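You operate a simulated robot arm through the tools that you are given. There is no shell and no other tool.

Carry out the task below with a simulated robot arm. There is one attempt and no reset: what you move stays moved.

TASK
Rinse the suds out of both shoes in the basin, then pull the plug.
Fine: shoes back on their spots on the deck, plug on the ledge. Spill under 10 ml, drop nothing.
Where things are to end (x, y in the base frame): plug within 60 mm of [890, 0].

The check looks at the end state, three seconds after you hand in, the way a careful person would. Anything else that was tipped, shoved, dropped, spilled or broken makes it a failure.

THE ROBOT
A 6-joint arm with a two-finger parallel gripper, fixed in place. Base frame: the origin is on the floor under the middle of its stand, x ahead of it, y to its left, z up; the work surface is at about z = 580. Lengths are in mm, angles in rad, forces in N, time in s.
It reaches about 1347 mm from its shoulder. Its first joint turns from -2.897 to 2.897 rad. Payload 3.91 kg.
The tool frame sits at the grasp point between the pads (the TCP): z along the fingers, y along the line on which they close. The tips reach 30 mm beyond it. The gripper opens to 110 mm. The fingers are 20 mm wide and 10 mm thick; the gripper's body (48 by 112 mm) begins 55 mm behind the TCP.
Orientation is that of the tool frame in the base frame, as a unit quaternion [w, x, y, z]. With the fingers straight down and closing along the base's y, the tool's x points along the base's -x, its y along +y and its z along -z.

THE INTERFACE
- The arm moves only by the tool jog_arm. Its argument "rows" is a list of rows, each a list of 7 numbers: the turn, a rotation vector about the tool's x, y, z in units of 90 degrees (1.0 is 90 degrees), then the shift along the tool's x, y, z in units of 400 mm (1.0 is 400 mm), then the opening, from 0 (shut) to 1 (fully open). In form: [[wx, wy, wz, tx, ty, tz, fingers], ...]. A call has 1 to 20 rows; each row is the pose to reach, as a shift and turn from the pose commanded when the call began, along the tool's axes at that moment. A call with a number of a shift or a turn outside -1 to 1 is refused whole. Rows are played at 5 a second. More than 50 mm and 0.15 rad between two rows, or a gripper value outside its range, and nothing of the call is played. A pose out of reach is approached as far as the arm can. The call stops where the force on the tool passes 40 N (or 10 N more than at its start, if that is more) or the arm is blocked; 0.2 s more then pass. Each finger travels about 108 mm/s and halts on what it meets, pressing with about 25 N; the grip force reading is that of the motor and also rises with nothing between the fingers. The clock runs only during rows and for 0.2 s after the last one: add rows that repeat a pose to give the fingers time. The reply holds the time, the measured pose of the TCP, the force on the tool along the base axes, the opening and the grip force, in the units named above and with some noise, with the torque about the TCP (base axes, N m) and any sound that the robot's microphone picked up, and new pictures: "pictures" is both (left out), scene, wrist or none.
- Cameras (640 x 400 px; columns grow to the right, rows downward): "scene" is fixed at [401.9, 651.2, 1329.7]; the picture's right is [-0.45, -0.89, 0.00], its down [-0.72, 0.36, -0.59] and it looks along [0.53, -0.27, -0.80] (base axes); focal length 316 px, centre (320, 200). "wrist" rides on the gripper at [72, 17, -103] in the tool frame; the picture's right is [-0.23, 0.97, 0.00], its down [-0.76, -0.18, -0.62] and it looks along [-0.61, -0.14, 0.78] (tool axes); focal length 222 px, centre (320, 200). There is no depth. A picture from a camera that has moved, and an enlarged one, comes with that camera's place and axes in the base frame and with its lens.
- close_up(camera, box): a new picture of the part [left, top, right, bottom] of that camera's present view, enlarged. The clock stands still meanwhile.
- hand_in(): hands the job in; it is judged then, once.

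Places have to be worked out from the pictures, the camera data and where the tool is seen. Open the gripper and draw the arm clear of the work before you hand the job in, unless the task says otherwise.

The tools are called after "Emit:" as name(argument=value, ...) on one line, values as JSON. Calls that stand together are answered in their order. jog_arm: Moves the arm, as the interface text tells. Its arguments: {"type":"object","properties":{"rows":{"type":"array"},"pictures":{"type":"string","enum":["both","scene","wrist","none"]}},"required":["rows"]} The other tools are called the same way: close_up (camera, box) takes an enlarged picture of a part of a camera's view; hand_in () hands the job in.

At the start:

```text
t: 0.0
tool_pos: [579.3, 257.6, 1037.5]
ee_rot: [0.0, 0.001, 1.0, -0.001]
force: [-0.3, -0.2, -0.6]
wrist_torque: [-0.01, 0.01, 0.0]
finger_gap: 110.2
finger_force: 0.0
```

scene: 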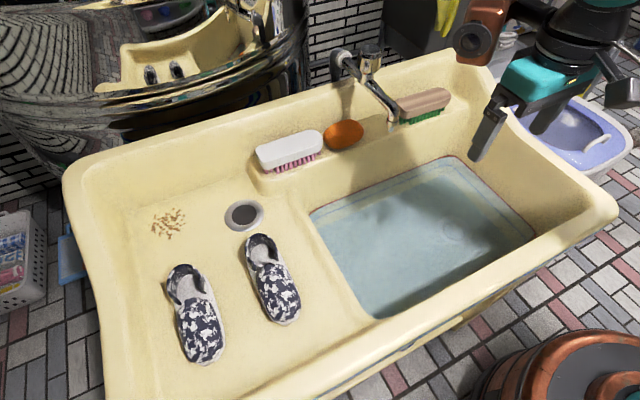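
wrist: 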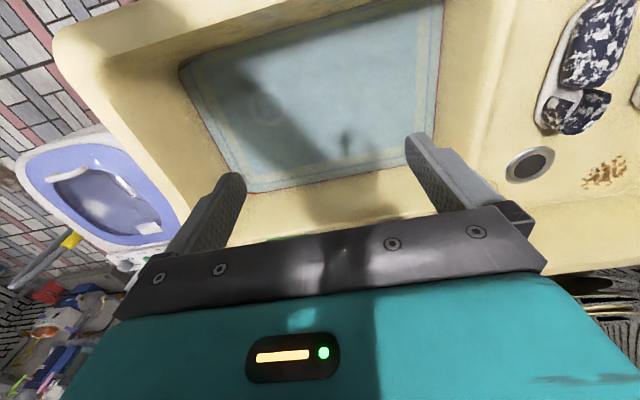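

I start by looking closely at the shoes, basin, ledge and plug before moving anything.

Emit:
close_up(camera="scene", box=[130, 180, 330, 380])

Emit:
close_up(camera="scene", box=[300, 130, 560, 330])

Emit:
close_up(camera="scene", box=[230, 30, 480, 190])

Emit:
close_up(camera="wrist", box=[160, 0, 460, 200])

```text
2.00 times, centred on (230, 280) of scene
camera zoom: at [401.9, 651.2, 1329.7], right [-0.45, -0.89, 0.0], down [-0.72, 0.36, -0.59], along [0.53, -0.27, -0.8], focal length 631 px, centre (500, 40)
```

zoom: 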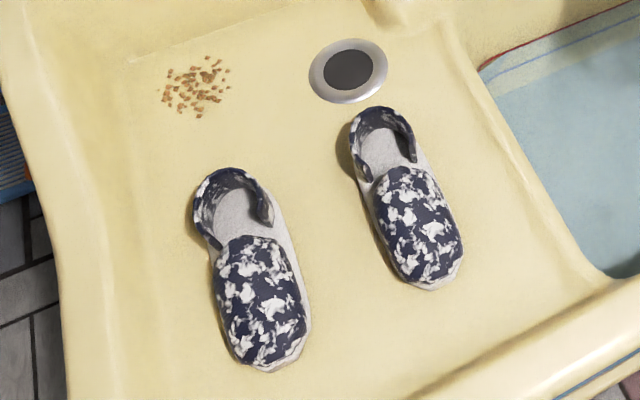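

```text
2.00 times, centred on (430, 230) of scene
camera zoom: at [401.9, 651.2, 1329.7], right [-0.45, -0.89, 0.0], down [-0.72, 0.36, -0.59], along [0.53, -0.27, -0.8], focal length 631 px, centre (100, 140)
```

zoom: 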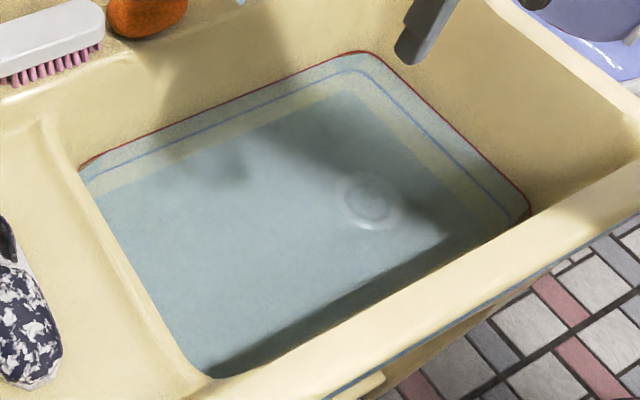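

```text
2.50 times, centred on (355, 110) of scene
camera zoom: at [401.9, 651.2, 1329.7], right [-0.45, -0.89, 0.0], down [-0.72, 0.36, -0.59], along [0.53, -0.27, -0.8], focal length 789 px, centre (232, 425)
```

zoom: 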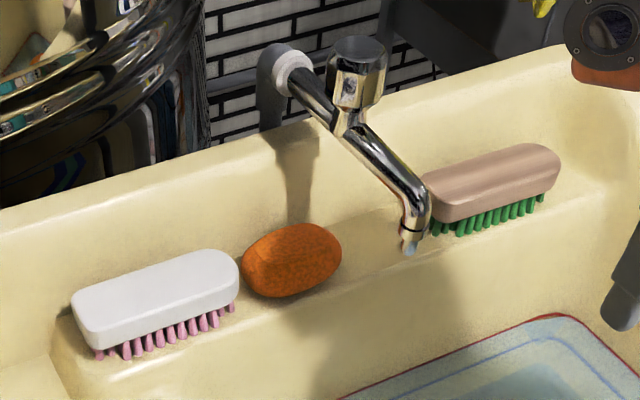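

```text
2.00 times, centred on (310, 100) of wrist
camera zoom: at [507.3, 275.6, 1141.5], right [0.23, 0.97, 0.0], down [0.76, -0.18, 0.62], along [0.61, -0.14, -0.78], focal length 444 px, centre (340, 400)
```

zoom: 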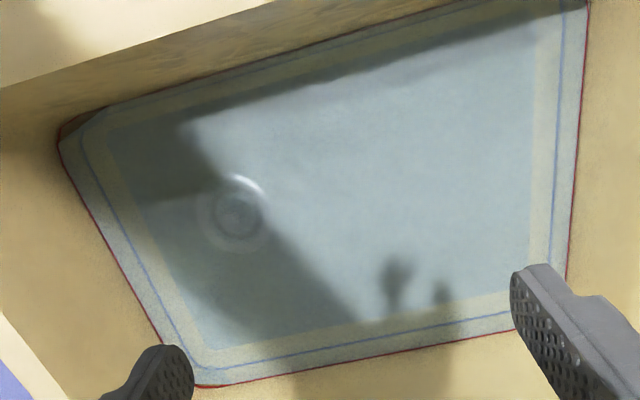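

The shoes sit on the deck at +y (heels toward +x), and the plug is visible under water. I move the hand toward the deck at safe height to get second views for triangulation.

Emit:
jog_arm(rows=[[0, 0, 0, 0.04, 0.1, -0.02, 1], [0, 0, 0, 0.08, 0.2, -0.04, 1], [0, 0, 0, 0.12, 0.3, -0.06, 1], [0, 0, 0, 0.16, 0.4, -0.08, 1], [0, 0, 0, 0.2, 0.5, -0.1, 1], [0, 0, 0, 0.2, 0.5, -0.1, 1]], pictures="both")

```text
t: 1.4
tool_pos: [499.5, 460.7, 1079.3]
ee_rot: [0.0, 0.0, 1.0, 0.0]
force: [-0.6, -0.3, -0.2]
wrist_torque: [0.02, -0.01, 0.0]
finger_gap: 110.0
finger_force: 0.0
camera wrist: at [427.7, 478.2, 1183.1], right [0.23, 0.97, 0.0], down [0.76, -0.18, 0.62], along [0.61, -0.14, -0.78], focal length 222 px, centre (320, 200)
```

scene: 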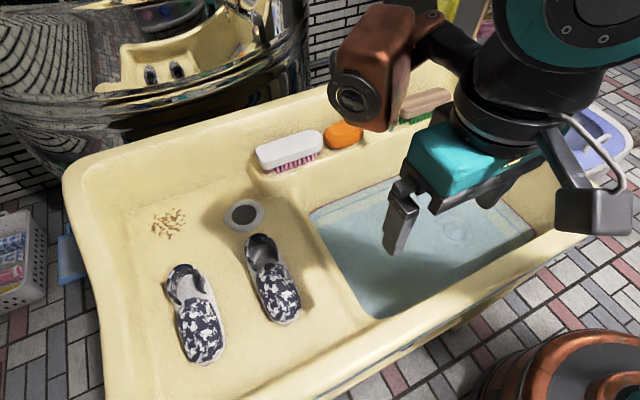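
wrist: 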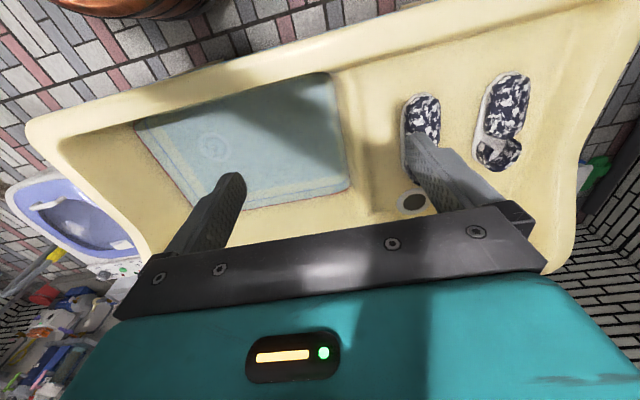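

Triangulation puts the deck near z≈730, the shoes around (575–742, 780) and (571–741, 625), water surface about 645, plug about (632,125,600). I move the hand above the shoes for accurate top views.

Emit:
jog_arm(rows=[[0, 0, 0, -0.05, 0.085, 0.02, 1], [0, 0, 0, -0.1, 0.17, 0.05, 1], [0, 0, 0, -0.15, 0.255, 0.08, 1], [0, 0, 0, -0.2, 0.34, 0.11, 1], [0, 0, 0, -0.25, 0.425, 0.14, 1], [0, 0, 0, -0.3, 0.51, 0.17, 1], [0, 0, 0, -0.35, 0.598, 0.198, 1], [0, 0, 0, -0.35, 0.598, 0.198, 1]], pictures="both")

```text
t: 3.2
tool_pos: [638.1, 697.1, 999.1]
ee_rot: [0.0, -0.001, 1.0, 0.0]
force: [0.2, -0.6, -0.1]
wrist_torque: [-0.01, -0.01, 0.0]
finger_gap: 110.2
finger_force: 0.0
camera wrist: at [565.2, 713.4, 1102.9], right [0.23, 0.97, 0.0], down [0.76, -0.18, 0.62], along [0.61, -0.14, -0.78], focal length 222 px, centre (320, 200)
```

scene: 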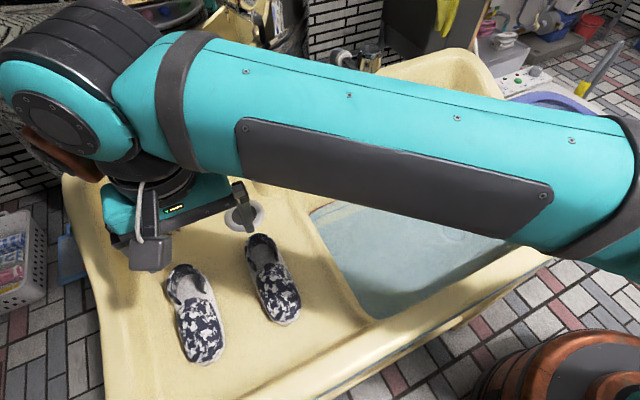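
wrist: 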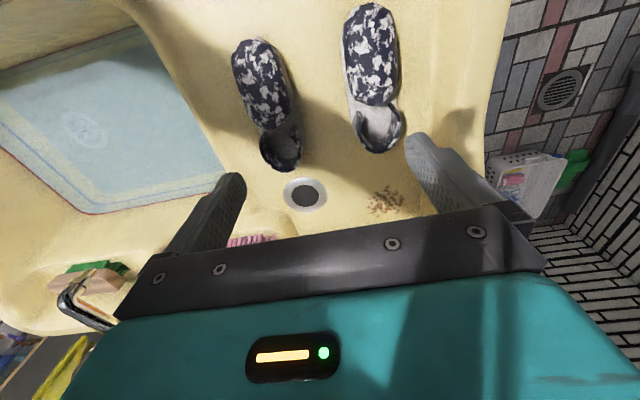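

Emit:
close_up(camera="wrist", box=[220, 0, 420, 190])

Emit:
close_up(camera="scene", box=[150, 220, 310, 370])

```text
2.11 times, centred on (320, 95) of wrist
camera zoom: at [565.2, 713.4, 1102.9], right [0.23, 0.97, 0.0], down [0.76, -0.18, 0.62], along [0.61, -0.14, -0.78], focal length 468 px, centre (320, 421)
```

zoom: 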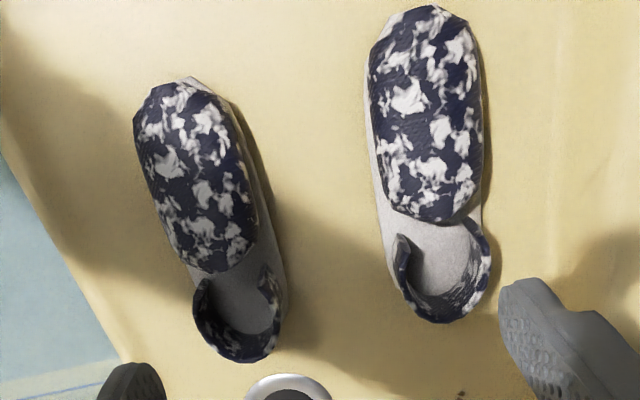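

```text
2.67 times, centred on (230, 295) of scene
camera zoom: at [401.9, 651.2, 1329.7], right [-0.45, -0.89, 0.0], down [-0.72, 0.36, -0.59], along [0.53, -0.27, -0.8], focal length 841 px, centre (560, -53)
```

zoom: 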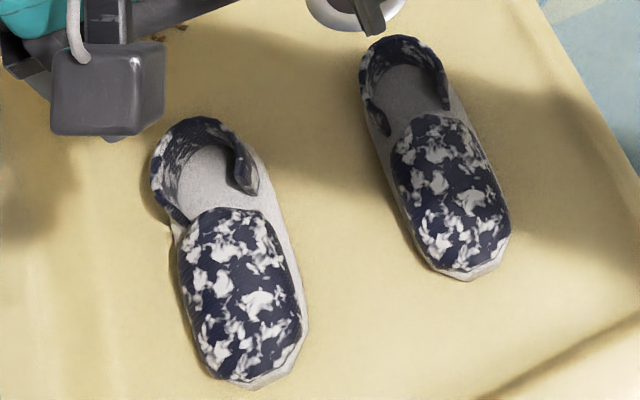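

The shoes are mapped (R shoe toe ≈(562,638), heel ≈(738,608); L shoe toe ≈(561,775), heel ≈(740,764)). Before grasping, I survey the basin from lower down to fix the water level, plug and spout.

Emit:
jog_arm(rows=[[0, 0, 0, 0.02, -0.1, 0.0, 1], [0, 0, 0, 0.04, -0.2, 0.0, 1], [0, 0, 0, 0.065, -0.3, 0.02, 1], [0, 0, 0, 0.085, -0.4, 0.04, 1], [0, 0, 0, 0.11, -0.5, 0.06, 1], [0, 0, 0, 0.13, -0.6, 0.08, 1], [0, 0, 0, 0.15, -0.7, 0.1, 1], [0, 0, 0, 0.175, -0.8, 0.12, 1], [0, 0, 0, 0.195, -0.9, 0.14, 1], [0, 0, 0, 0.195, -0.9175, 0.1475, 1]], pictures="both")

```text
t: 5.4
tool_pos: [562.7, 331.2, 942.2]
ee_rot: [0.0, 0.0, 1.0, 0.0]
force: [-0.2, 0.1, 0.0]
wrist_torque: [-0.03, 0.01, 0.01]
finger_gap: 110.1
finger_force: 0.1
camera wrist: at [489.7, 348.0, 1046.0], right [0.23, 0.97, 0.0], down [0.76, -0.18, 0.62], along [0.61, -0.14, -0.78], focal length 222 px, centre (320, 200)
```

scene: 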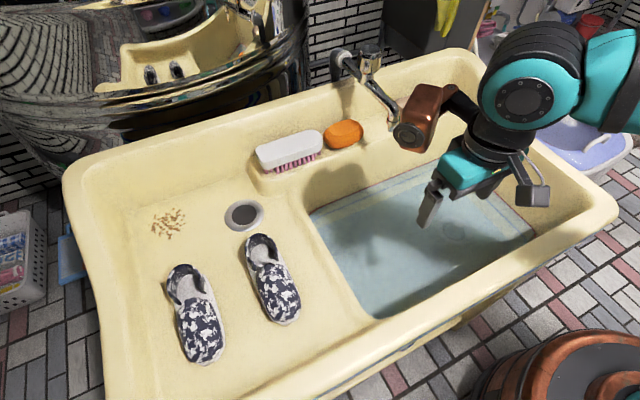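
wrist: 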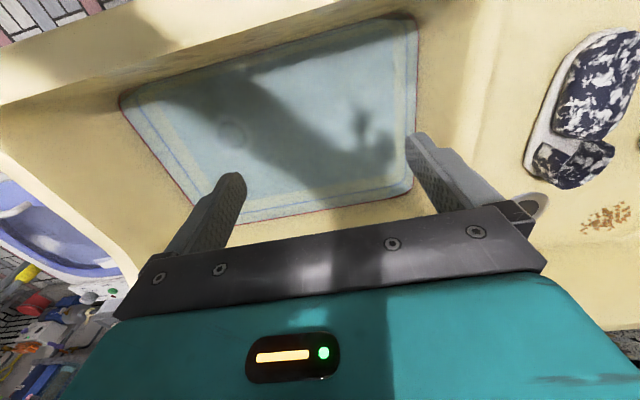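

Emit:
close_up(camera="wrist", box=[100, 10, 260, 110])

Emit:
close_up(camera="wrist", box=[340, 10, 500, 110])

Emit:
close_up(camera="scene", box=[300, 140, 560, 330])

Emit:
close_up(camera="wrist", box=[240, 130, 440, 250])

```text
4.00 times, centred on (180, 60) of wrist
camera zoom: at [489.7, 348.0, 1046.0], right [0.23, 0.97, 0.0], down [0.76, -0.18, 0.62], along [0.61, -0.14, -0.78], focal length 888 px, centre (880, 760)
```

zoom: 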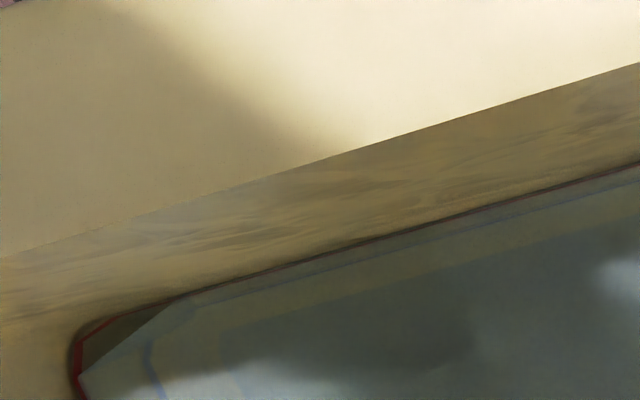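

```text
4.00 times, centred on (420, 60) of wrist
camera zoom: at [489.7, 348.0, 1046.0], right [0.23, 0.97, 0.0], down [0.76, -0.18, 0.62], along [0.61, -0.14, -0.78], focal length 888 px, centre (-80, 760)
```

zoom: 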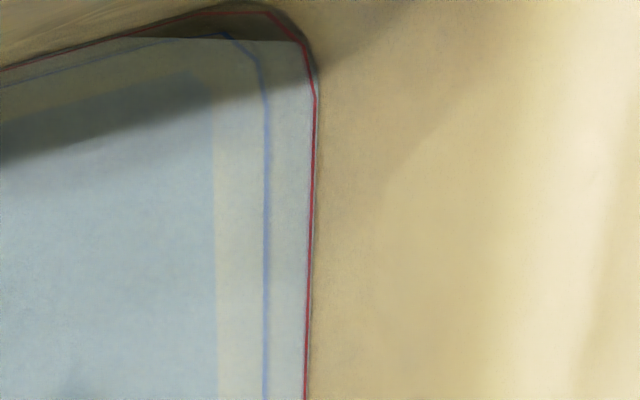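

```text
2.11 times, centred on (430, 235) of scene
camera zoom: at [401.9, 651.2, 1329.7], right [-0.45, -0.89, 0.0], down [-0.72, 0.36, -0.59], along [0.53, -0.27, -0.8], focal length 664 px, centre (88, 126)
```

zoom: 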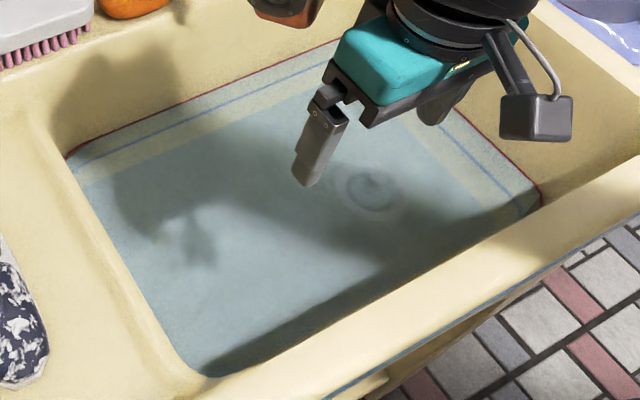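

```text
3.20 times, centred on (340, 190) of wrist
camera zoom: at [489.7, 348.0, 1046.0], right [0.23, 0.97, 0.0], down [0.76, -0.18, 0.62], along [0.61, -0.14, -0.78], focal length 711 px, centre (256, 232)
```

zoom: 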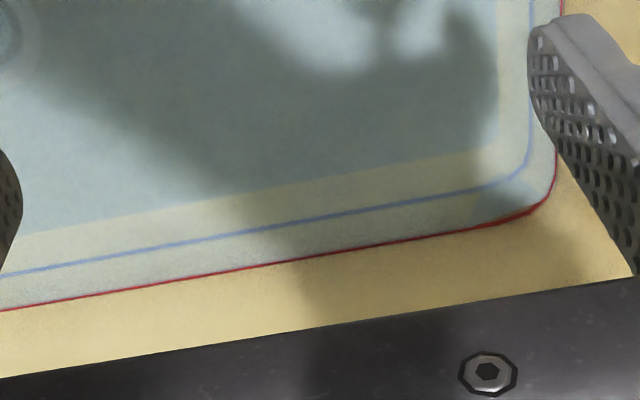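

The waterline sits at about z≈645. I go over the plug and lower part-way to see the plug clearly and judge heights.

Emit:
jog_arm(rows=[[0, 0, 0, -0.03, -0.1, 0.02, 1], [0, 0, 0, -0.06, -0.2, 0.06, 1], [0, 0, 0, -0.1, -0.3, 0.1, 1], [0, 0, 0, -0.13, -0.38, 0.17, 1], [0, 0, 0, -0.15, -0.45, 0.25, 1], [0, 0, 0, -0.1725, -0.515, 0.32, 1], [0, 0, 0, -0.1725, -0.515, 0.355, 1], [0, 0, 0, -0.1725, -0.515, 0.355, 1]], pictures="both")

```text
t: 7.2
tool_pos: [629.6, 122.4, 797.8]
ee_rot: [0.0, 0.0, 1.0, -0.001]
force: [0.6, 0.0, 0.4]
wrist_torque: [-0.02, 0.0, 0.0]
finger_gap: 110.0
finger_force: 0.0
camera wrist: at [557.0, 140.5, 901.7], right [0.23, 0.97, 0.0], down [0.76, -0.18, 0.62], along [0.61, -0.14, -0.78], focal length 222 px, centre (320, 200)
```

scene: 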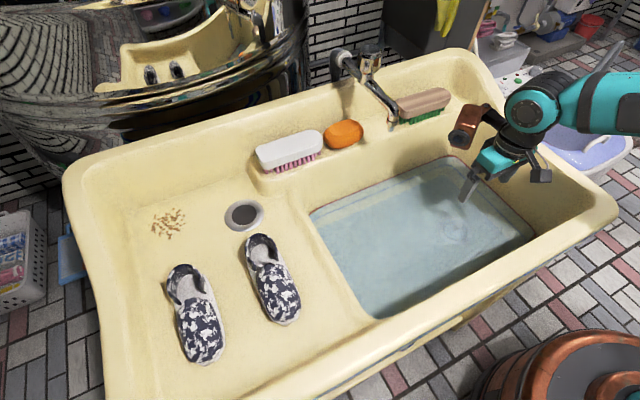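
wrist: 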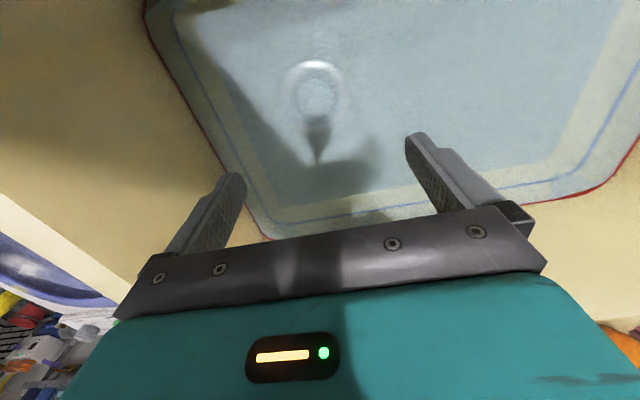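

Emit:
close_up(camera="wrist", box=[260, 30, 420, 200])

Emit:
close_up(camera="scene", box=[400, 160, 520, 270])

Emit:
close_up(camera="scene", box=[330, 40, 500, 150])

```text
2.35 times, centred on (340, 115) of wrist
camera zoom: at [557.0, 140.5, 901.7], right [0.23, 0.97, 0.0], down [0.76, -0.18, 0.62], along [0.61, -0.14, -0.78], focal length 523 px, centre (273, 400)
```

zoom: 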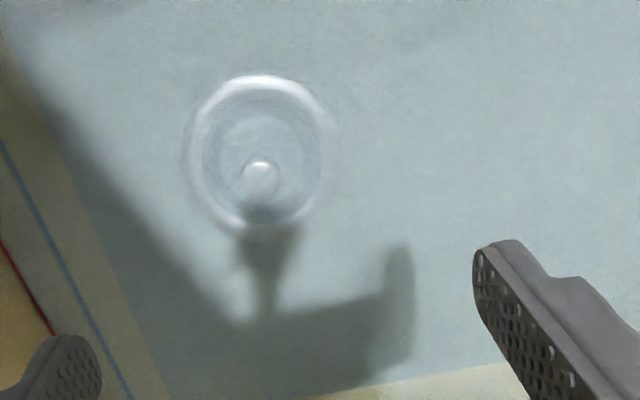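

```text
3.64 times, centred on (460, 215) of scene
camera zoom: at [401.9, 651.2, 1329.7], right [-0.45, -0.89, 0.0], down [-0.72, 0.36, -0.59], along [0.53, -0.27, -0.8], focal length 1147 px, centre (-189, 146)
```

zoom: 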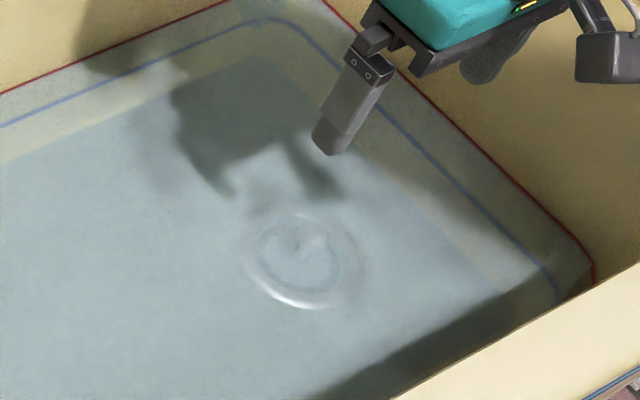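

```text
3.64 times, centred on (415, 95) of scene
camera zoom: at [401.9, 651.2, 1329.7], right [-0.45, -0.89, 0.0], down [-0.72, 0.36, -0.59], along [0.53, -0.27, -0.8], focal length 1147 px, centre (-26, 582)
```

zoom: 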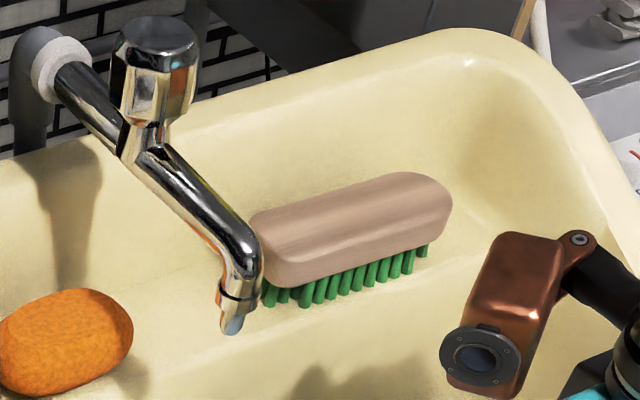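

The plug has a small round knob in its centre. I shift to an empty part of the basin and lower the fingertips toward the water to find its surface.

Emit:
jog_arm(rows=[[0, 0, 0, -0.03, 0.1, 0.0, 1], [0, 0, 0, -0.06, 0.2, 0.0, 1], [0, 0, 0, -0.09, 0.3, 0.0, 1], [0, 0, 0, -0.1, 0.35, 0.05, 1], [0, 0, 0, -0.1, 0.35, 0.13, 1], [0, 0, 0, -0.1, 0.35, 0.23, 1], [0, 0, 0, -0.1, 0.35, 0.23, 1]], pictures="both")

Emit:
close_up(camera="scene", box=[360, 140, 500, 250])

Emit:
close_up(camera="wrist", box=[180, 60, 480, 240])

```text
t: 8.1
tool_pos: [664.7, 247.3, 792.4]
ee_rot: [0.001, 0.002, 1.0, 0.0]
force: [-15.8, -14.3, 5.9]
wrist_torque: [2.39, -2.96, -0.76]
finger_gap: 110.0
finger_force: 0.0
stopped in row 4: the force on the tool passed its limit at 96 N (the readings are from after the stop); the commanded pose is now the measured one
camera wrist: at [593.1, 265.1, 897.0], right [0.23, 0.97, 0.0], down [0.76, -0.18, 0.62], along [0.61, -0.14, -0.78], focal length 222 px, centre (320, 200)
```

scene: 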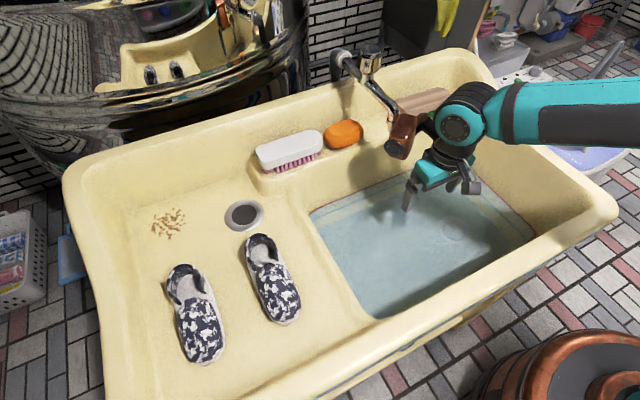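
wrist: 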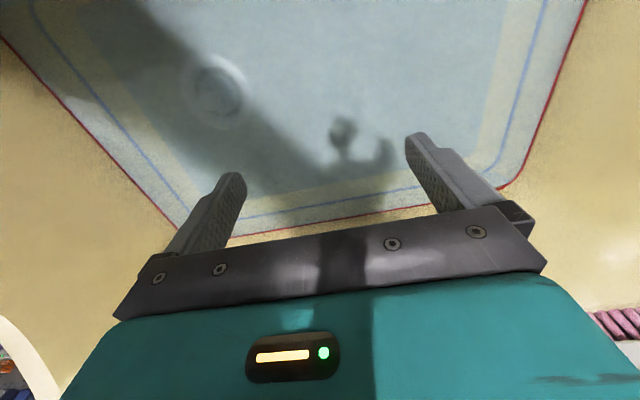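

```text
3.64 times, centred on (430, 195) of scene
camera zoom: at [401.9, 651.2, 1329.7], right [-0.45, -0.89, 0.0], down [-0.72, 0.36, -0.59], along [0.53, -0.27, -0.8], focal length 1147 px, centre (-80, 218)
```

zoom: 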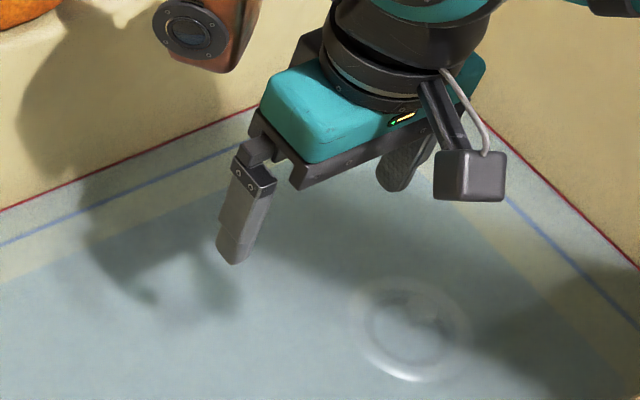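

```text
2.13 times, centred on (330, 150) of wrist
camera zoom: at [593.1, 265.1, 897.0], right [0.23, 0.97, 0.0], down [0.76, -0.18, 0.62], along [0.61, -0.14, -0.78], focal length 474 px, centre (299, 307)
```

zoom: 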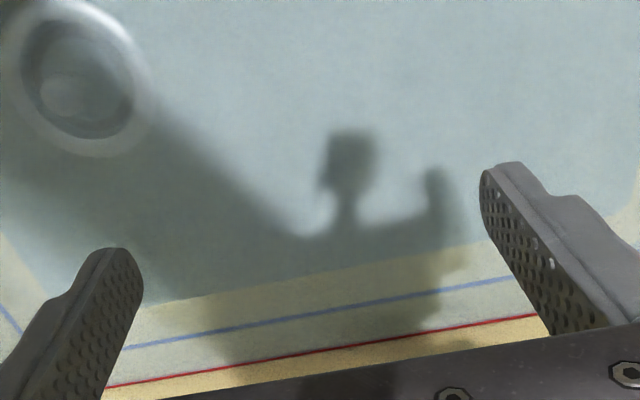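

The hand stopped on contact: the copper wrist housing met the faucet spout (force −x, −y). I back straight out along −x/−y and check the faucet.

Emit:
jog_arm(rows=[[0, 0, 0, 0.03, -0.03, 0, 1], [0, 0, 0, 0.08, -0.08, 0, 1], [0, 0, 0, 0.14, -0.14, 0, 1], [0, 0, 0, 0.14, -0.14, 0, 1]], pictures="both")

Emit:
close_up(camera="scene", box=[310, 30, 500, 160])

```text
t: 9.1
tool_pos: [607.9, 192.8, 791.9]
ee_rot: [0.0, 0.002, 1.0, 0.001]
force: [0.3, 0.7, -0.1]
wrist_torque: [-0.02, -0.01, -0.02]
finger_gap: 110.2
finger_force: 0.0
camera wrist: at [536.8, 210.6, 895.8], right [0.23, 0.97, 0.0], down [0.76, -0.18, 0.62], along [0.61, -0.14, -0.78], focal length 222 px, centre (320, 200)
```

scene: 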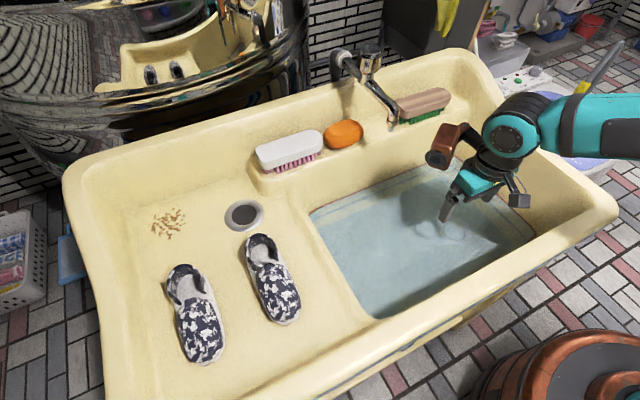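
wrist: 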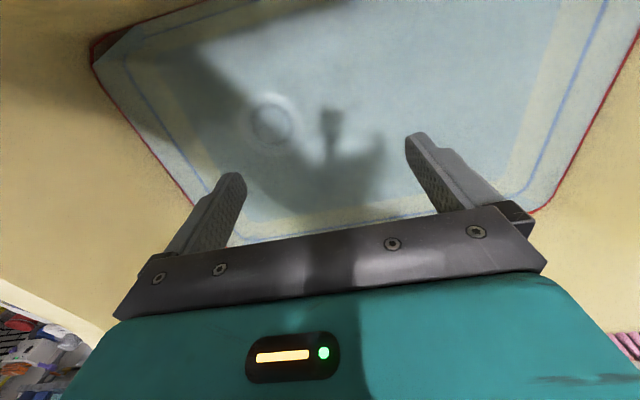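

```text
3.08 times, centred on (405, 95) of scene
camera zoom: at [401.9, 651.2, 1329.7], right [-0.45, -0.89, 0.0], down [-0.72, 0.36, -0.59], along [0.53, -0.27, -0.8], focal length 971 px, centre (58, 523)
```

zoom: 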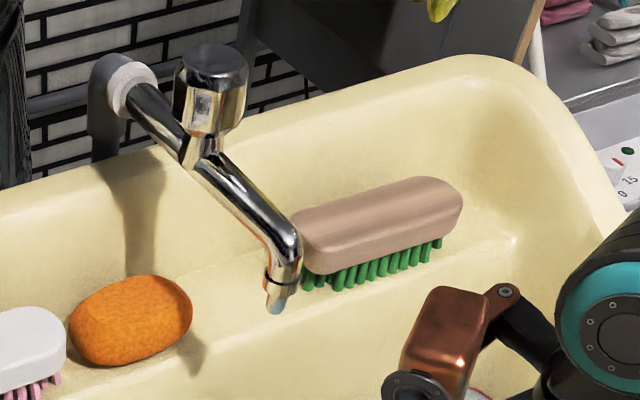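

The faucet is unmoved. I now shift to (628,290), well short of the spout, and lower the fingertips to about z=670 to look for the water surface.

Emit:
jog_arm(rows=[[0, 0, 0, -0.02, 0.08, 0, 1], [0, 0, 0, -0.04, 0.16, 0, 1], [0, 0, 0, -0.05, 0.243, 0, 1], [0, 0, 0, -0.05, 0.243, 0.08, 1], [0, 0, 0, -0.05, 0.243, 0.16, 1], [0, 0, 0, -0.05, 0.243, 0.23, 1], [0, 0, 0, -0.05, 0.243, 0.23, 1]], pictures="both")

Emit:
close_up(camera="scene", box=[350, 140, 510, 260])

Emit:
close_up(camera="wrist", box=[180, 60, 480, 240])

```text
t: 10.7
tool_pos: [629.6, 288.8, 699.8]
ee_rot: [0.001, 0.002, 1.0, 0.001]
force: [0.5, -0.7, 0.1]
wrist_torque: [0.02, 0.0, 0.01]
finger_gap: 109.9
finger_force: 0.1
camera wrist: at [556.6, 307.1, 802.9], right [0.23, 0.97, 0.0], down [0.76, -0.18, 0.62], along [0.61, -0.14, -0.78], focal length 222 px, centre (320, 200)
```

scene: 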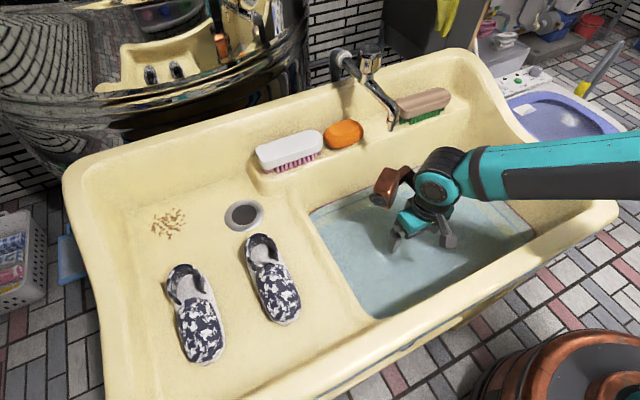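
wrist: 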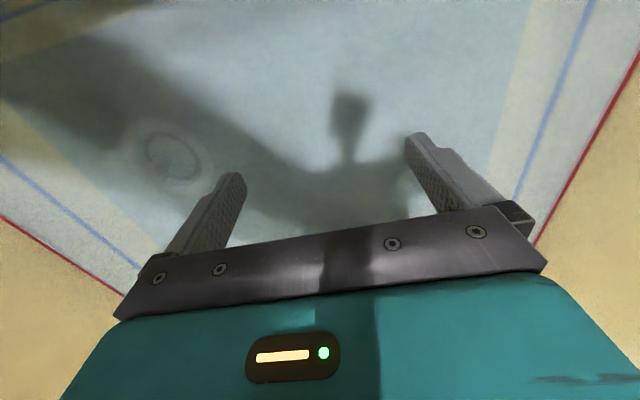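

```text
3.33 times, centred on (430, 200) of scene
camera zoom: at [401.9, 651.2, 1329.7], right [-0.45, -0.89, 0.0], down [-0.72, 0.36, -0.59], along [0.53, -0.27, -0.8], focal length 1052 px, centre (-47, 200)
```

zoom: 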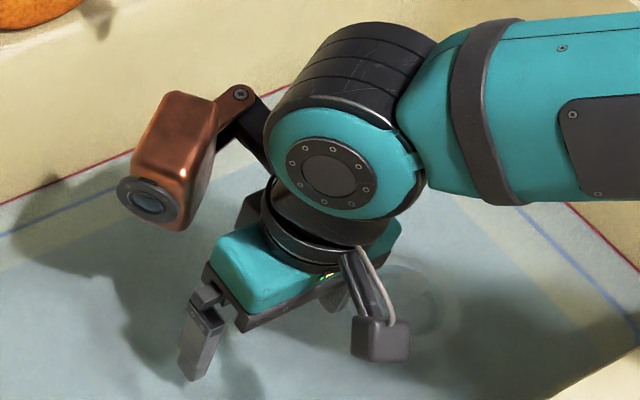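

```text
2.13 times, centred on (330, 150) of wrist
camera zoom: at [556.6, 307.1, 802.9], right [0.23, 0.97, 0.0], down [0.76, -0.18, 0.62], along [0.61, -0.14, -0.78], focal length 474 px, centre (299, 307)
```

zoom: 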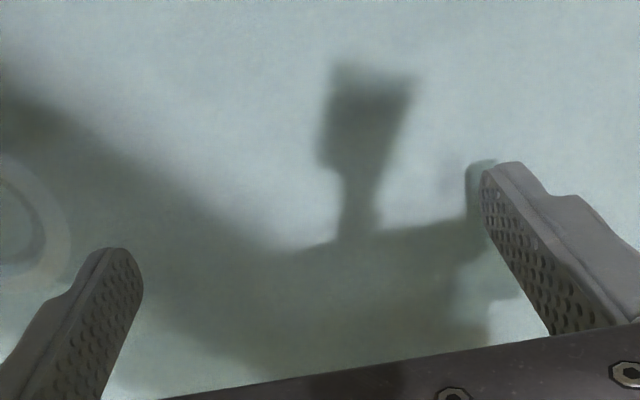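

Tips at z≈670 are still above the water. I lower another 20 mm then look again.

Emit:
jog_arm(rows=[[0, 0, 0, 0, 0, 0.025, 1], [0, 0, 0, 0, 0, 0.05, 1], [0, 0, 0, 0, 0, 0.05, 1]], pictures="none")

Emit:
close_up(camera="wrist", box=[180, 60, 480, 240])

Emit:
close_up(camera="scene", box=[360, 190, 440, 260])

```text
t: 11.5
tool_pos: [629.2, 289.0, 679.4]
ee_rot: [0.0, 0.002, 1.0, 0.0]
force: [-1.5, 0.1, 0.7]
wrist_torque: [0.05, 0.0, 0.02]
finger_gap: 110.1
finger_force: 0.1
```

```text
2.13 times, centred on (330, 150) of wrist
camera zoom: at [557.3, 307.9, 782.8], right [0.23, 0.97, 0.0], down [0.76, -0.18, 0.62], along [0.61, -0.14, -0.78], focal length 474 px, centre (299, 307)
```

zoom: 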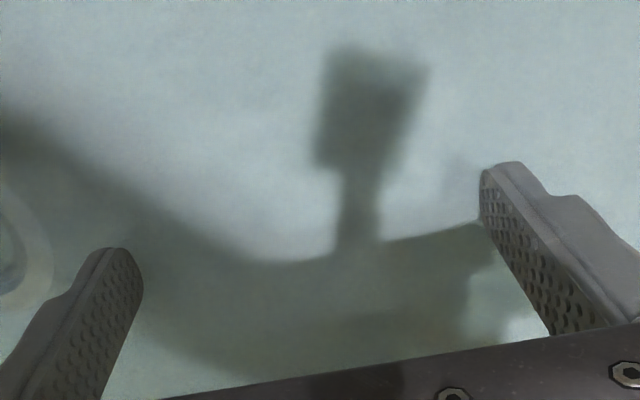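

```text
5.71 times, centred on (400, 225) of scene
camera zoom: at [401.9, 651.2, 1329.7], right [-0.45, -0.89, 0.0], down [-0.72, 0.36, -0.59], along [0.53, -0.27, -0.8], focal length 1803 px, centre (-137, 57)
```

zoom: 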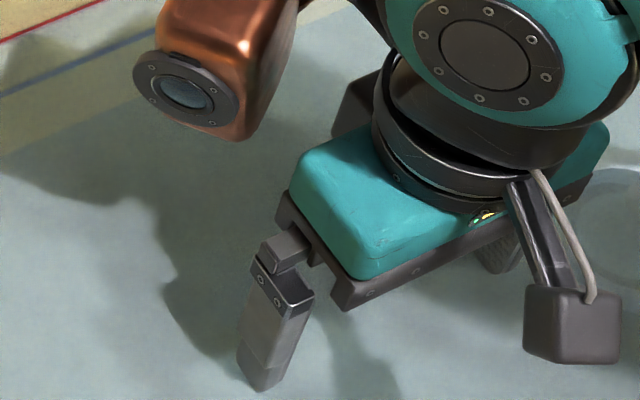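

No sign of immersion yet at tips 649; I lower another 20 mm.

Emit:
jog_arm(rows=[[0, 0, 0, 0, 0, 0.025, 1], [0, 0, 0, 0, 0, 0.05, 1], [0, 0, 0, 0, 0, 0.05, 1]], pictures="none")

Emit:
close_up(camera="wrist", box=[180, 60, 480, 240])

Emit:
close_up(camera="scene", box=[360, 190, 440, 260])

```text
t: 12.3
tool_pos: [630.2, 290.0, 659.4]
ee_rot: [0.001, 0.002, 1.0, 0.0]
force: [0.0, -0.2, 0.7]
wrist_torque: [-0.01, 0.0, 0.01]
finger_gap: 110.3
finger_force: 0.0
```

```text
2.13 times, centred on (330, 150) of wrist
camera zoom: at [557.9, 307.2, 763.4], right [0.23, 0.97, 0.0], down [0.76, -0.18, 0.62], along [0.61, -0.14, -0.78], focal length 474 px, centre (299, 307)
```

zoom: 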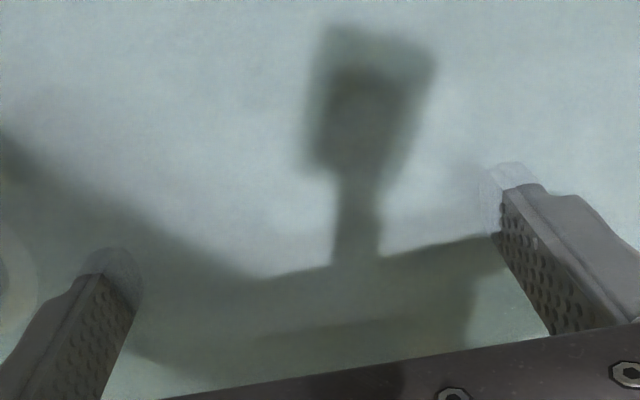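

```text
5.71 times, centred on (400, 225) of scene
camera zoom: at [401.9, 651.2, 1329.7], right [-0.45, -0.89, 0.0], down [-0.72, 0.36, -0.59], along [0.53, -0.27, -0.8], focal length 1803 px, centre (-137, 57)
```

zoom: 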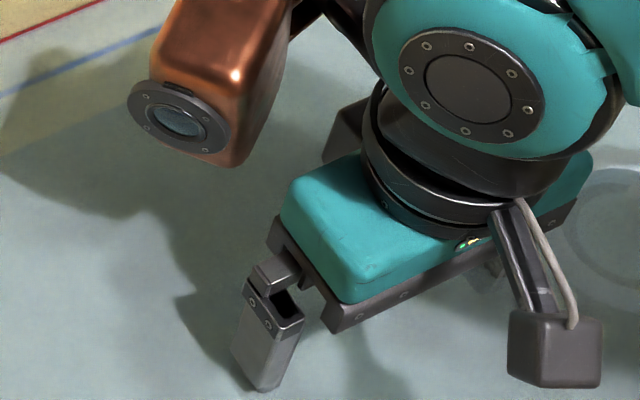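

The fingertips are now wet, with the waterline about 14 mm below TCP level, so the water surface is z≈645. I gently probe for the basin floor with small steps.

Emit:
jog_arm(rows=[[0, 0, 0, 0, 0, 0.025, 1], [0, 0, 0, 0, 0, 0.05, 1], [0, 0, 0, 0, 0, 0.07, 1], [0, 0, 0, 0, 0, 0.08, 1], [0, 0, 0, 0, 0, 0.085, 1], [0, 0, 0, 0, 0, 0.09, 1], [0, 0, 0, 0, 0, 0.095, 1], [0, 0, 0, 0, 0, 0.1, 1], [0, 0, 0, 0, 0, 0.105, 1], [0, 0, 0, 0, 0, 0.11, 1], [0, 0, 0, 0, 0, 0.115, 1], [0, 0, 0, 0, 0, 0.12, 1], [0, 0, 0, 0, 0, 0.12, 1]], pictures="none")

```text
t: 15.1
tool_pos: [630.9, 289.4, 612.3]
ee_rot: [0.001, 0.002, 1.0, 0.001]
force: [-0.3, -0.1, 0.5]
wrist_torque: [0.0, 0.0, 0.0]
finger_gap: 110.1
finger_force: 0.0
```

No contact with tips at 582, so the floor is at or below 580 – there is room to submerge a ~47 mm tall shoe. I rise clear and go above the right shoe for a close alignment view.

Emit:
jog_arm(rows=[[0, 0, 0, 0, 0, -0.1, 1], [0, 0, 0, 0, 0, -0.1, 1], [0, 0, 0, 0, 0, -0.1, 1], [0, 0, 0, 0, 0, -0.2, 1], [0, 0, 0, 0, 0, -0.3, 1], [0, 0, 0, 0, 0, -0.4, 1], [0, 0, 0, 0, 0, -0.5, 1], [0, 0, 0, 0, 0, -0.6, 1], [0, 0, 0, 0, 0.05, -0.7, 1], [0, 0, 0, 0, 0.15, -0.72, 1], [0, 0, 0, 0, 0.27, -0.72, 1], [0, 0, 0, 0, 0.39, -0.72, 1], [0, 0, 0, -0.01, 0.51, -0.72, 1], [0, 0, 0, -0.02, 0.63, -0.72, 1], [0, 0, 0, -0.02, 0.75, -0.72, 1], [0, 0, 0, -0.02, 0.835, -0.72, 1], [0, 0, 0, -0.02, 0.835, -0.72, 1]], pictures="both")

Emit:
close_up(camera="wrist", box=[220, 0, 440, 200])

Emit:
close_up(camera="scene", box=[150, 220, 310, 370])

```text
t: 18.7
tool_pos: [637.4, 624.1, 901.1]
ee_rot: [0.001, 0.001, 1.0, 0.0]
force: [-0.7, 0.5, -0.5]
wrist_torque: [-0.01, 0.01, 0.03]
finger_gap: 109.9
finger_force: 0.0
camera wrist: at [564.6, 641.8, 1003.5], right [0.23, 0.97, 0.0], down [0.76, -0.18, 0.62], along [0.61, -0.14, -0.78], focal length 222 px, centre (320, 200)
```

scene: 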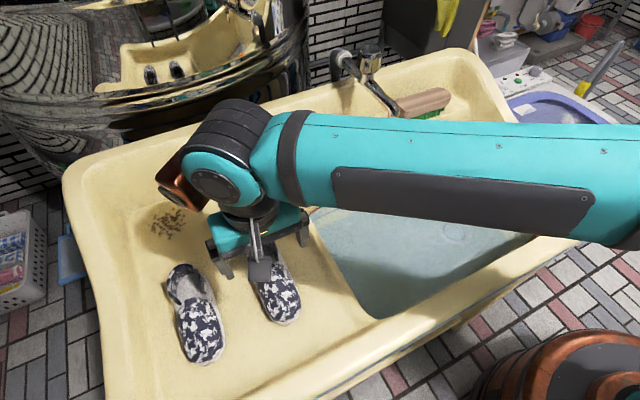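
wrist: 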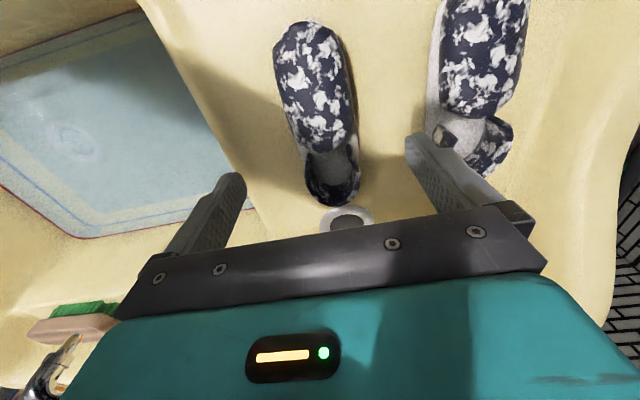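

```text
2.00 times, centred on (330, 100) of wrist
camera zoom: at [564.6, 641.8, 1003.5], right [0.23, 0.97, 0.0], down [0.76, -0.18, 0.62], along [0.61, -0.14, -0.78], focal length 444 px, centre (300, 400)
```

zoom: 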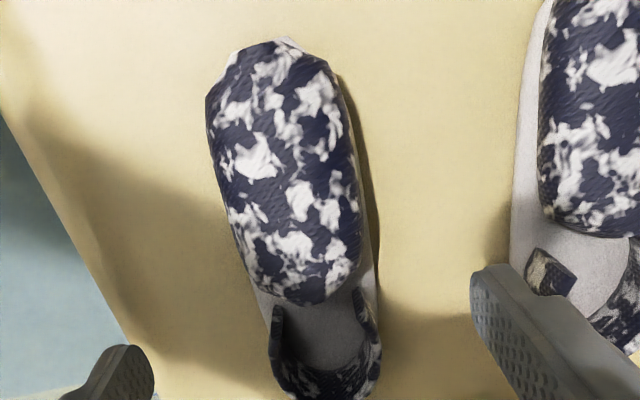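

```text
2.67 times, centred on (230, 295) of scene
camera zoom: at [401.9, 651.2, 1329.7], right [-0.45, -0.89, 0.0], down [-0.72, 0.36, -0.59], along [0.53, -0.27, -0.8], focal length 841 px, centre (560, -53)
```

zoom: 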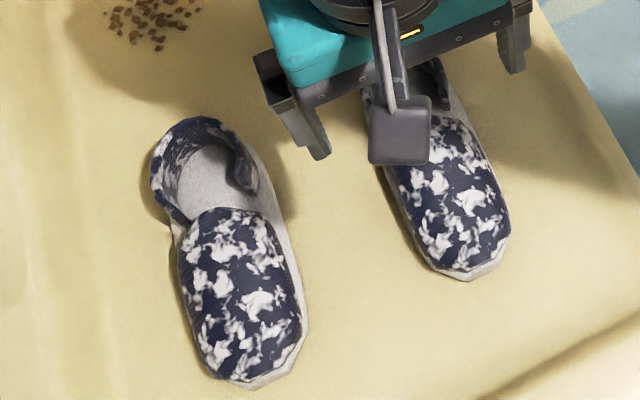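

The right shoe's toe-cap centre is at about (640,622) with a small yaw of ~4°. I align the hand over it and descend part-way, checking that the fingers straddle it.

Emit:
jog_arm(rows=[[0, 0, 0.02, -0.003, -0.002, 0.05, 1], [0, 0, 0.045, -0.0065, -0.005, 0.12, 1], [0, 0, 0.045, -0.0065, -0.005, 0.19, 1], [0, 0, 0.045, -0.0065, -0.005, 0.19, 1]], pictures="none")

Emit:
close_up(camera="wrist", box=[160, 0, 480, 220])

Emit:
close_up(camera="scene", box=[180, 210, 340, 340])

```text
t: 19.7
tool_pos: [642.5, 622.3, 823.0]
ee_rot: [0.001, 0.038, 0.999, 0.0]
force: [-0.3, 0.5, 0.4]
wrist_torque: [-0.02, 0.01, -0.02]
finger_gap: 109.9
finger_force: 0.0
```

```text
1.82 times, centred on (320, 110) of wrist
camera zoom: at [570.9, 645.2, 926.3], right [0.3, 0.95, 0.0], down [0.75, -0.23, 0.62], along [0.6, -0.19, -0.78], focal length 404 px, centre (320, 364)
```

zoom: 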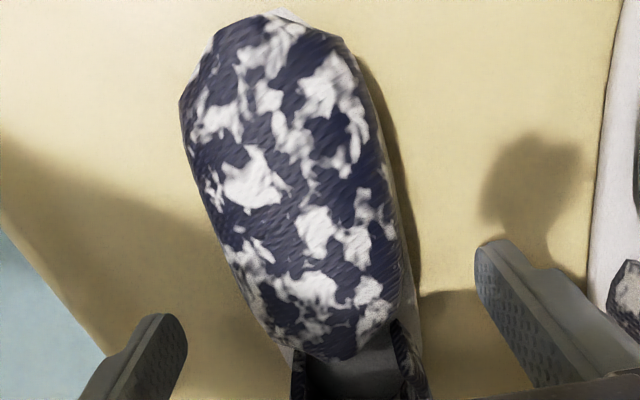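

```text
3.08 times, centred on (260, 275) of scene
camera zoom: at [401.9, 651.2, 1329.7], right [-0.45, -0.89, 0.0], down [-0.72, 0.36, -0.59], along [0.53, -0.27, -0.8], focal length 971 px, centre (505, -31)
```

zoom: 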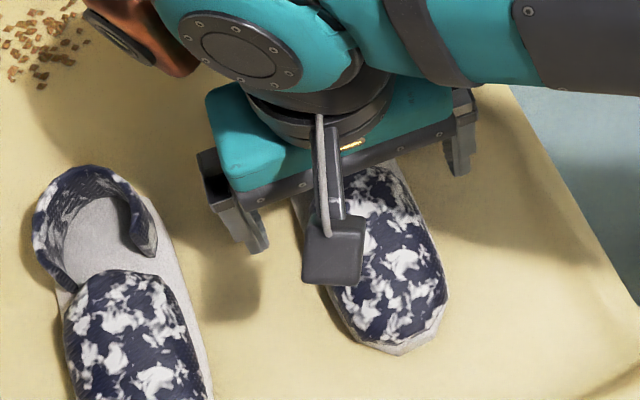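

The shoe lies well between the fingers. I shift 3 mm to centre and descend slowly in small steps, ready to stop on contact with the deck.

Emit:
jog_arm(rows=[[0, 0, 0, 0, 0.008, 0.03, 1], [0, 0, 0, 0, 0.008, 0.0575, 1], [0, 0, 0, 0, 0.008, 0.0625, 1], [0, 0, 0, 0, 0.008, 0.0675, 1], [0, 0, 0, 0, 0.008, 0.0725, 1], [0, 0, 0, 0, 0.008, 0.0775, 1], [0, 0, 0, 0, 0.008, 0.0825, 1], [0, 0, 0, 0, 0.008, 0.0825, 1]], pictures="none")

Emit:
close_up(camera="wrist", box=[160, 0, 480, 220])

Emit:
close_up(camera="scene", box=[180, 210, 340, 340])

```text
t: 21.5
tool_pos: [642.9, 626.0, 790.9]
ee_rot: [0.0, 0.038, 0.999, 0.0]
force: [-1.4, -0.9, 0.5]
wrist_torque: [0.04, 0.01, -0.01]
finger_gap: 110.5
finger_force: 0.1
```

```text
1.82 times, centred on (320, 110) of wrist
camera zoom: at [572.0, 648.3, 895.1], right [0.3, 0.95, 0.0], down [0.75, -0.23, 0.62], along [0.6, -0.19, -0.78], focal length 404 px, centre (320, 364)
```

zoom: 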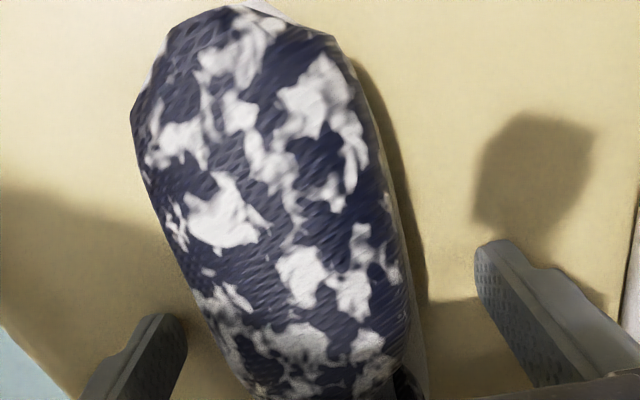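

```text
3.08 times, centred on (260, 275) of scene
camera zoom: at [401.9, 651.2, 1329.7], right [-0.45, -0.89, 0.0], down [-0.72, 0.36, -0.59], along [0.53, -0.27, -0.8], focal length 971 px, centre (505, -31)
```

zoom: 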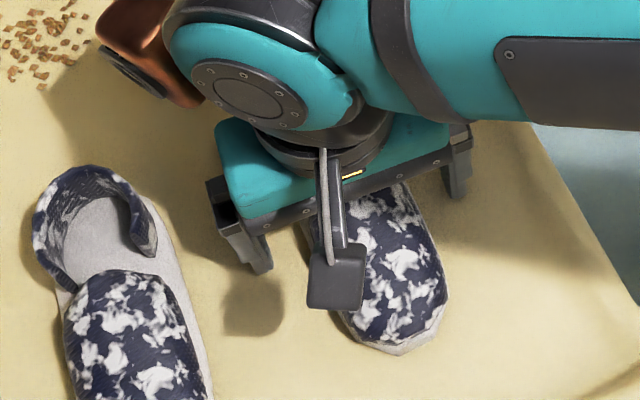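

Tips at 761 with no contact yet; I continue down in 2 mm steps toward the deck.

Emit:
jog_arm(rows=[[0, 0, 0, 0, 0, 0.005, 1], [0, 0, 0, 0, 0, 0.01, 1], [0, 0, 0, 0, 0, 0.015, 1], [0, 0, 0, 0, 0, 0.02, 1], [0, 0, 0, 0, 0, 0.025, 1], [0, 0, 0, 0, 0, 0.03, 1], [0, 0, 0, 0, 0, 0.03, 1]], pictures="none")

Emit:
close_up(camera="wrist", box=[160, 0, 480, 220])

Emit:
close_up(camera="scene", box=[180, 210, 340, 340])

```text
t: 22.3
tool_pos: [643.1, 625.1, 790.5]
ee_rot: [0.002, 0.039, 0.999, 0.002]
force: [-5.2, -5.7, 11.0]
wrist_torque: [-0.8, 0.31, -0.26]
finger_gap: 109.7
finger_force: 0.0
stopped in row 3: the force on the tool passed its limit at 44 N (the readings are from after the stop); the commanded pose is now the measured one
```

```text
1.82 times, centred on (320, 110) of wrist
camera zoom: at [571.5, 648.0, 894.0], right [0.3, 0.95, 0.01], down [0.74, -0.24, 0.63], along [0.6, -0.18, -0.78], focal length 404 px, centre (320, 364)
```

zoom: 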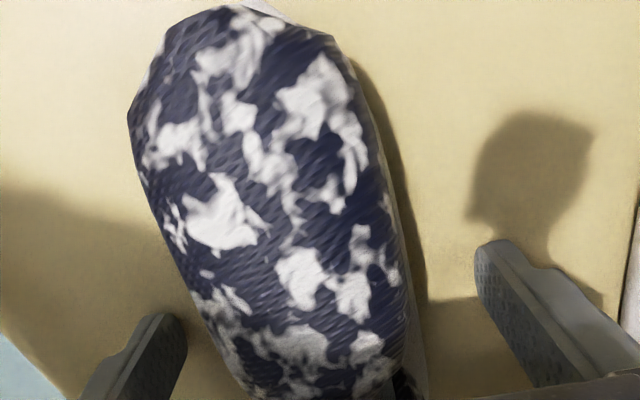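

```text
3.08 times, centred on (260, 275) of scene
camera zoom: at [401.9, 651.2, 1329.7], right [-0.45, -0.89, 0.0], down [-0.72, 0.36, -0.59], along [0.53, -0.27, -0.8], focal length 971 px, centre (505, -31)
```

zoom: 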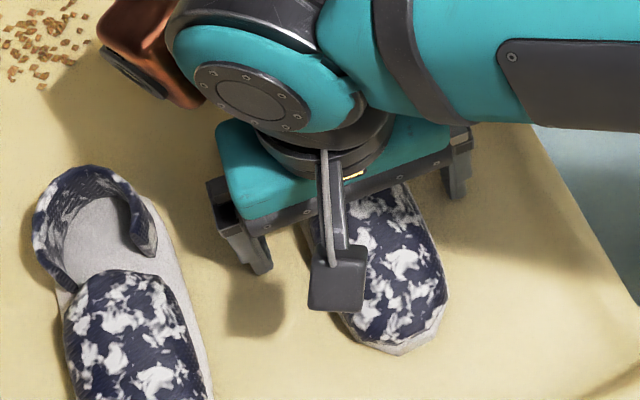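

The −y fingertip touched the deck at z≈760. I back off 4 mm and close on the shoe.

Emit:
jog_arm(rows=[[0, 0, 0, 0, 0, -0.01, 1], [0, 0, 0, 0, 0, -0.01, 1], [0, 0, 0, 0, 0, -0.01, 0.5], [0, 0, 0, 0, 0, -0.01, 0.4], [0, 0, 0, 0, 0, -0.01, 0.3], [0, 0, 0, 0, 0, -0.01, 0], [0, 0, 0, 0, 0, -0.01, 0], [0, 0, 0, 0, 0, -0.01, 0]], pictures="none")

Emit:
close_up(camera="wrist", box=[160, 0, 480, 220])

Emit:
close_up(camera="scene", box=[180, 210, 340, 340])

```text
t: 24.1
tool_pos: [643.8, 625.8, 792.9]
ee_rot: [0.002, 0.037, 0.999, 0.001]
force: [0.1, -0.2, 0.2]
wrist_torque: [-0.03, 0.0, 0.03]
finger_gap: 65.2
finger_force: 25.2
```

```text
1.82 times, centred on (320, 110) of wrist
camera zoom: at [572.1, 648.6, 896.5], right [0.3, 0.95, 0.0], down [0.74, -0.24, 0.63], along [0.6, -0.18, -0.78], focal length 404 px, centre (320, 364)
```

zoom: 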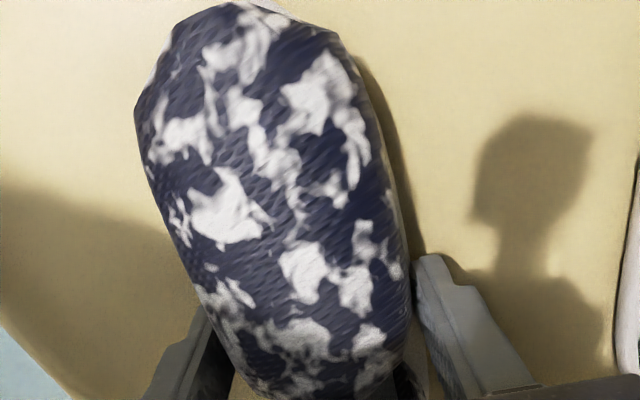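

```text
3.08 times, centred on (260, 275) of scene
camera zoom: at [401.9, 651.2, 1329.7], right [-0.45, -0.89, 0.0], down [-0.72, 0.36, -0.59], along [0.53, -0.27, -0.8], focal length 971 px, centre (505, -31)
```

zoom: 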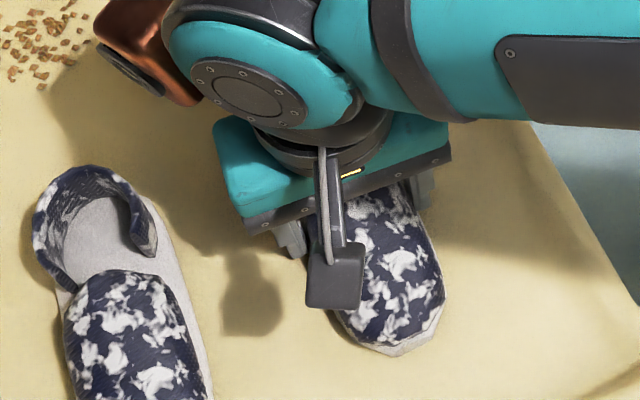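

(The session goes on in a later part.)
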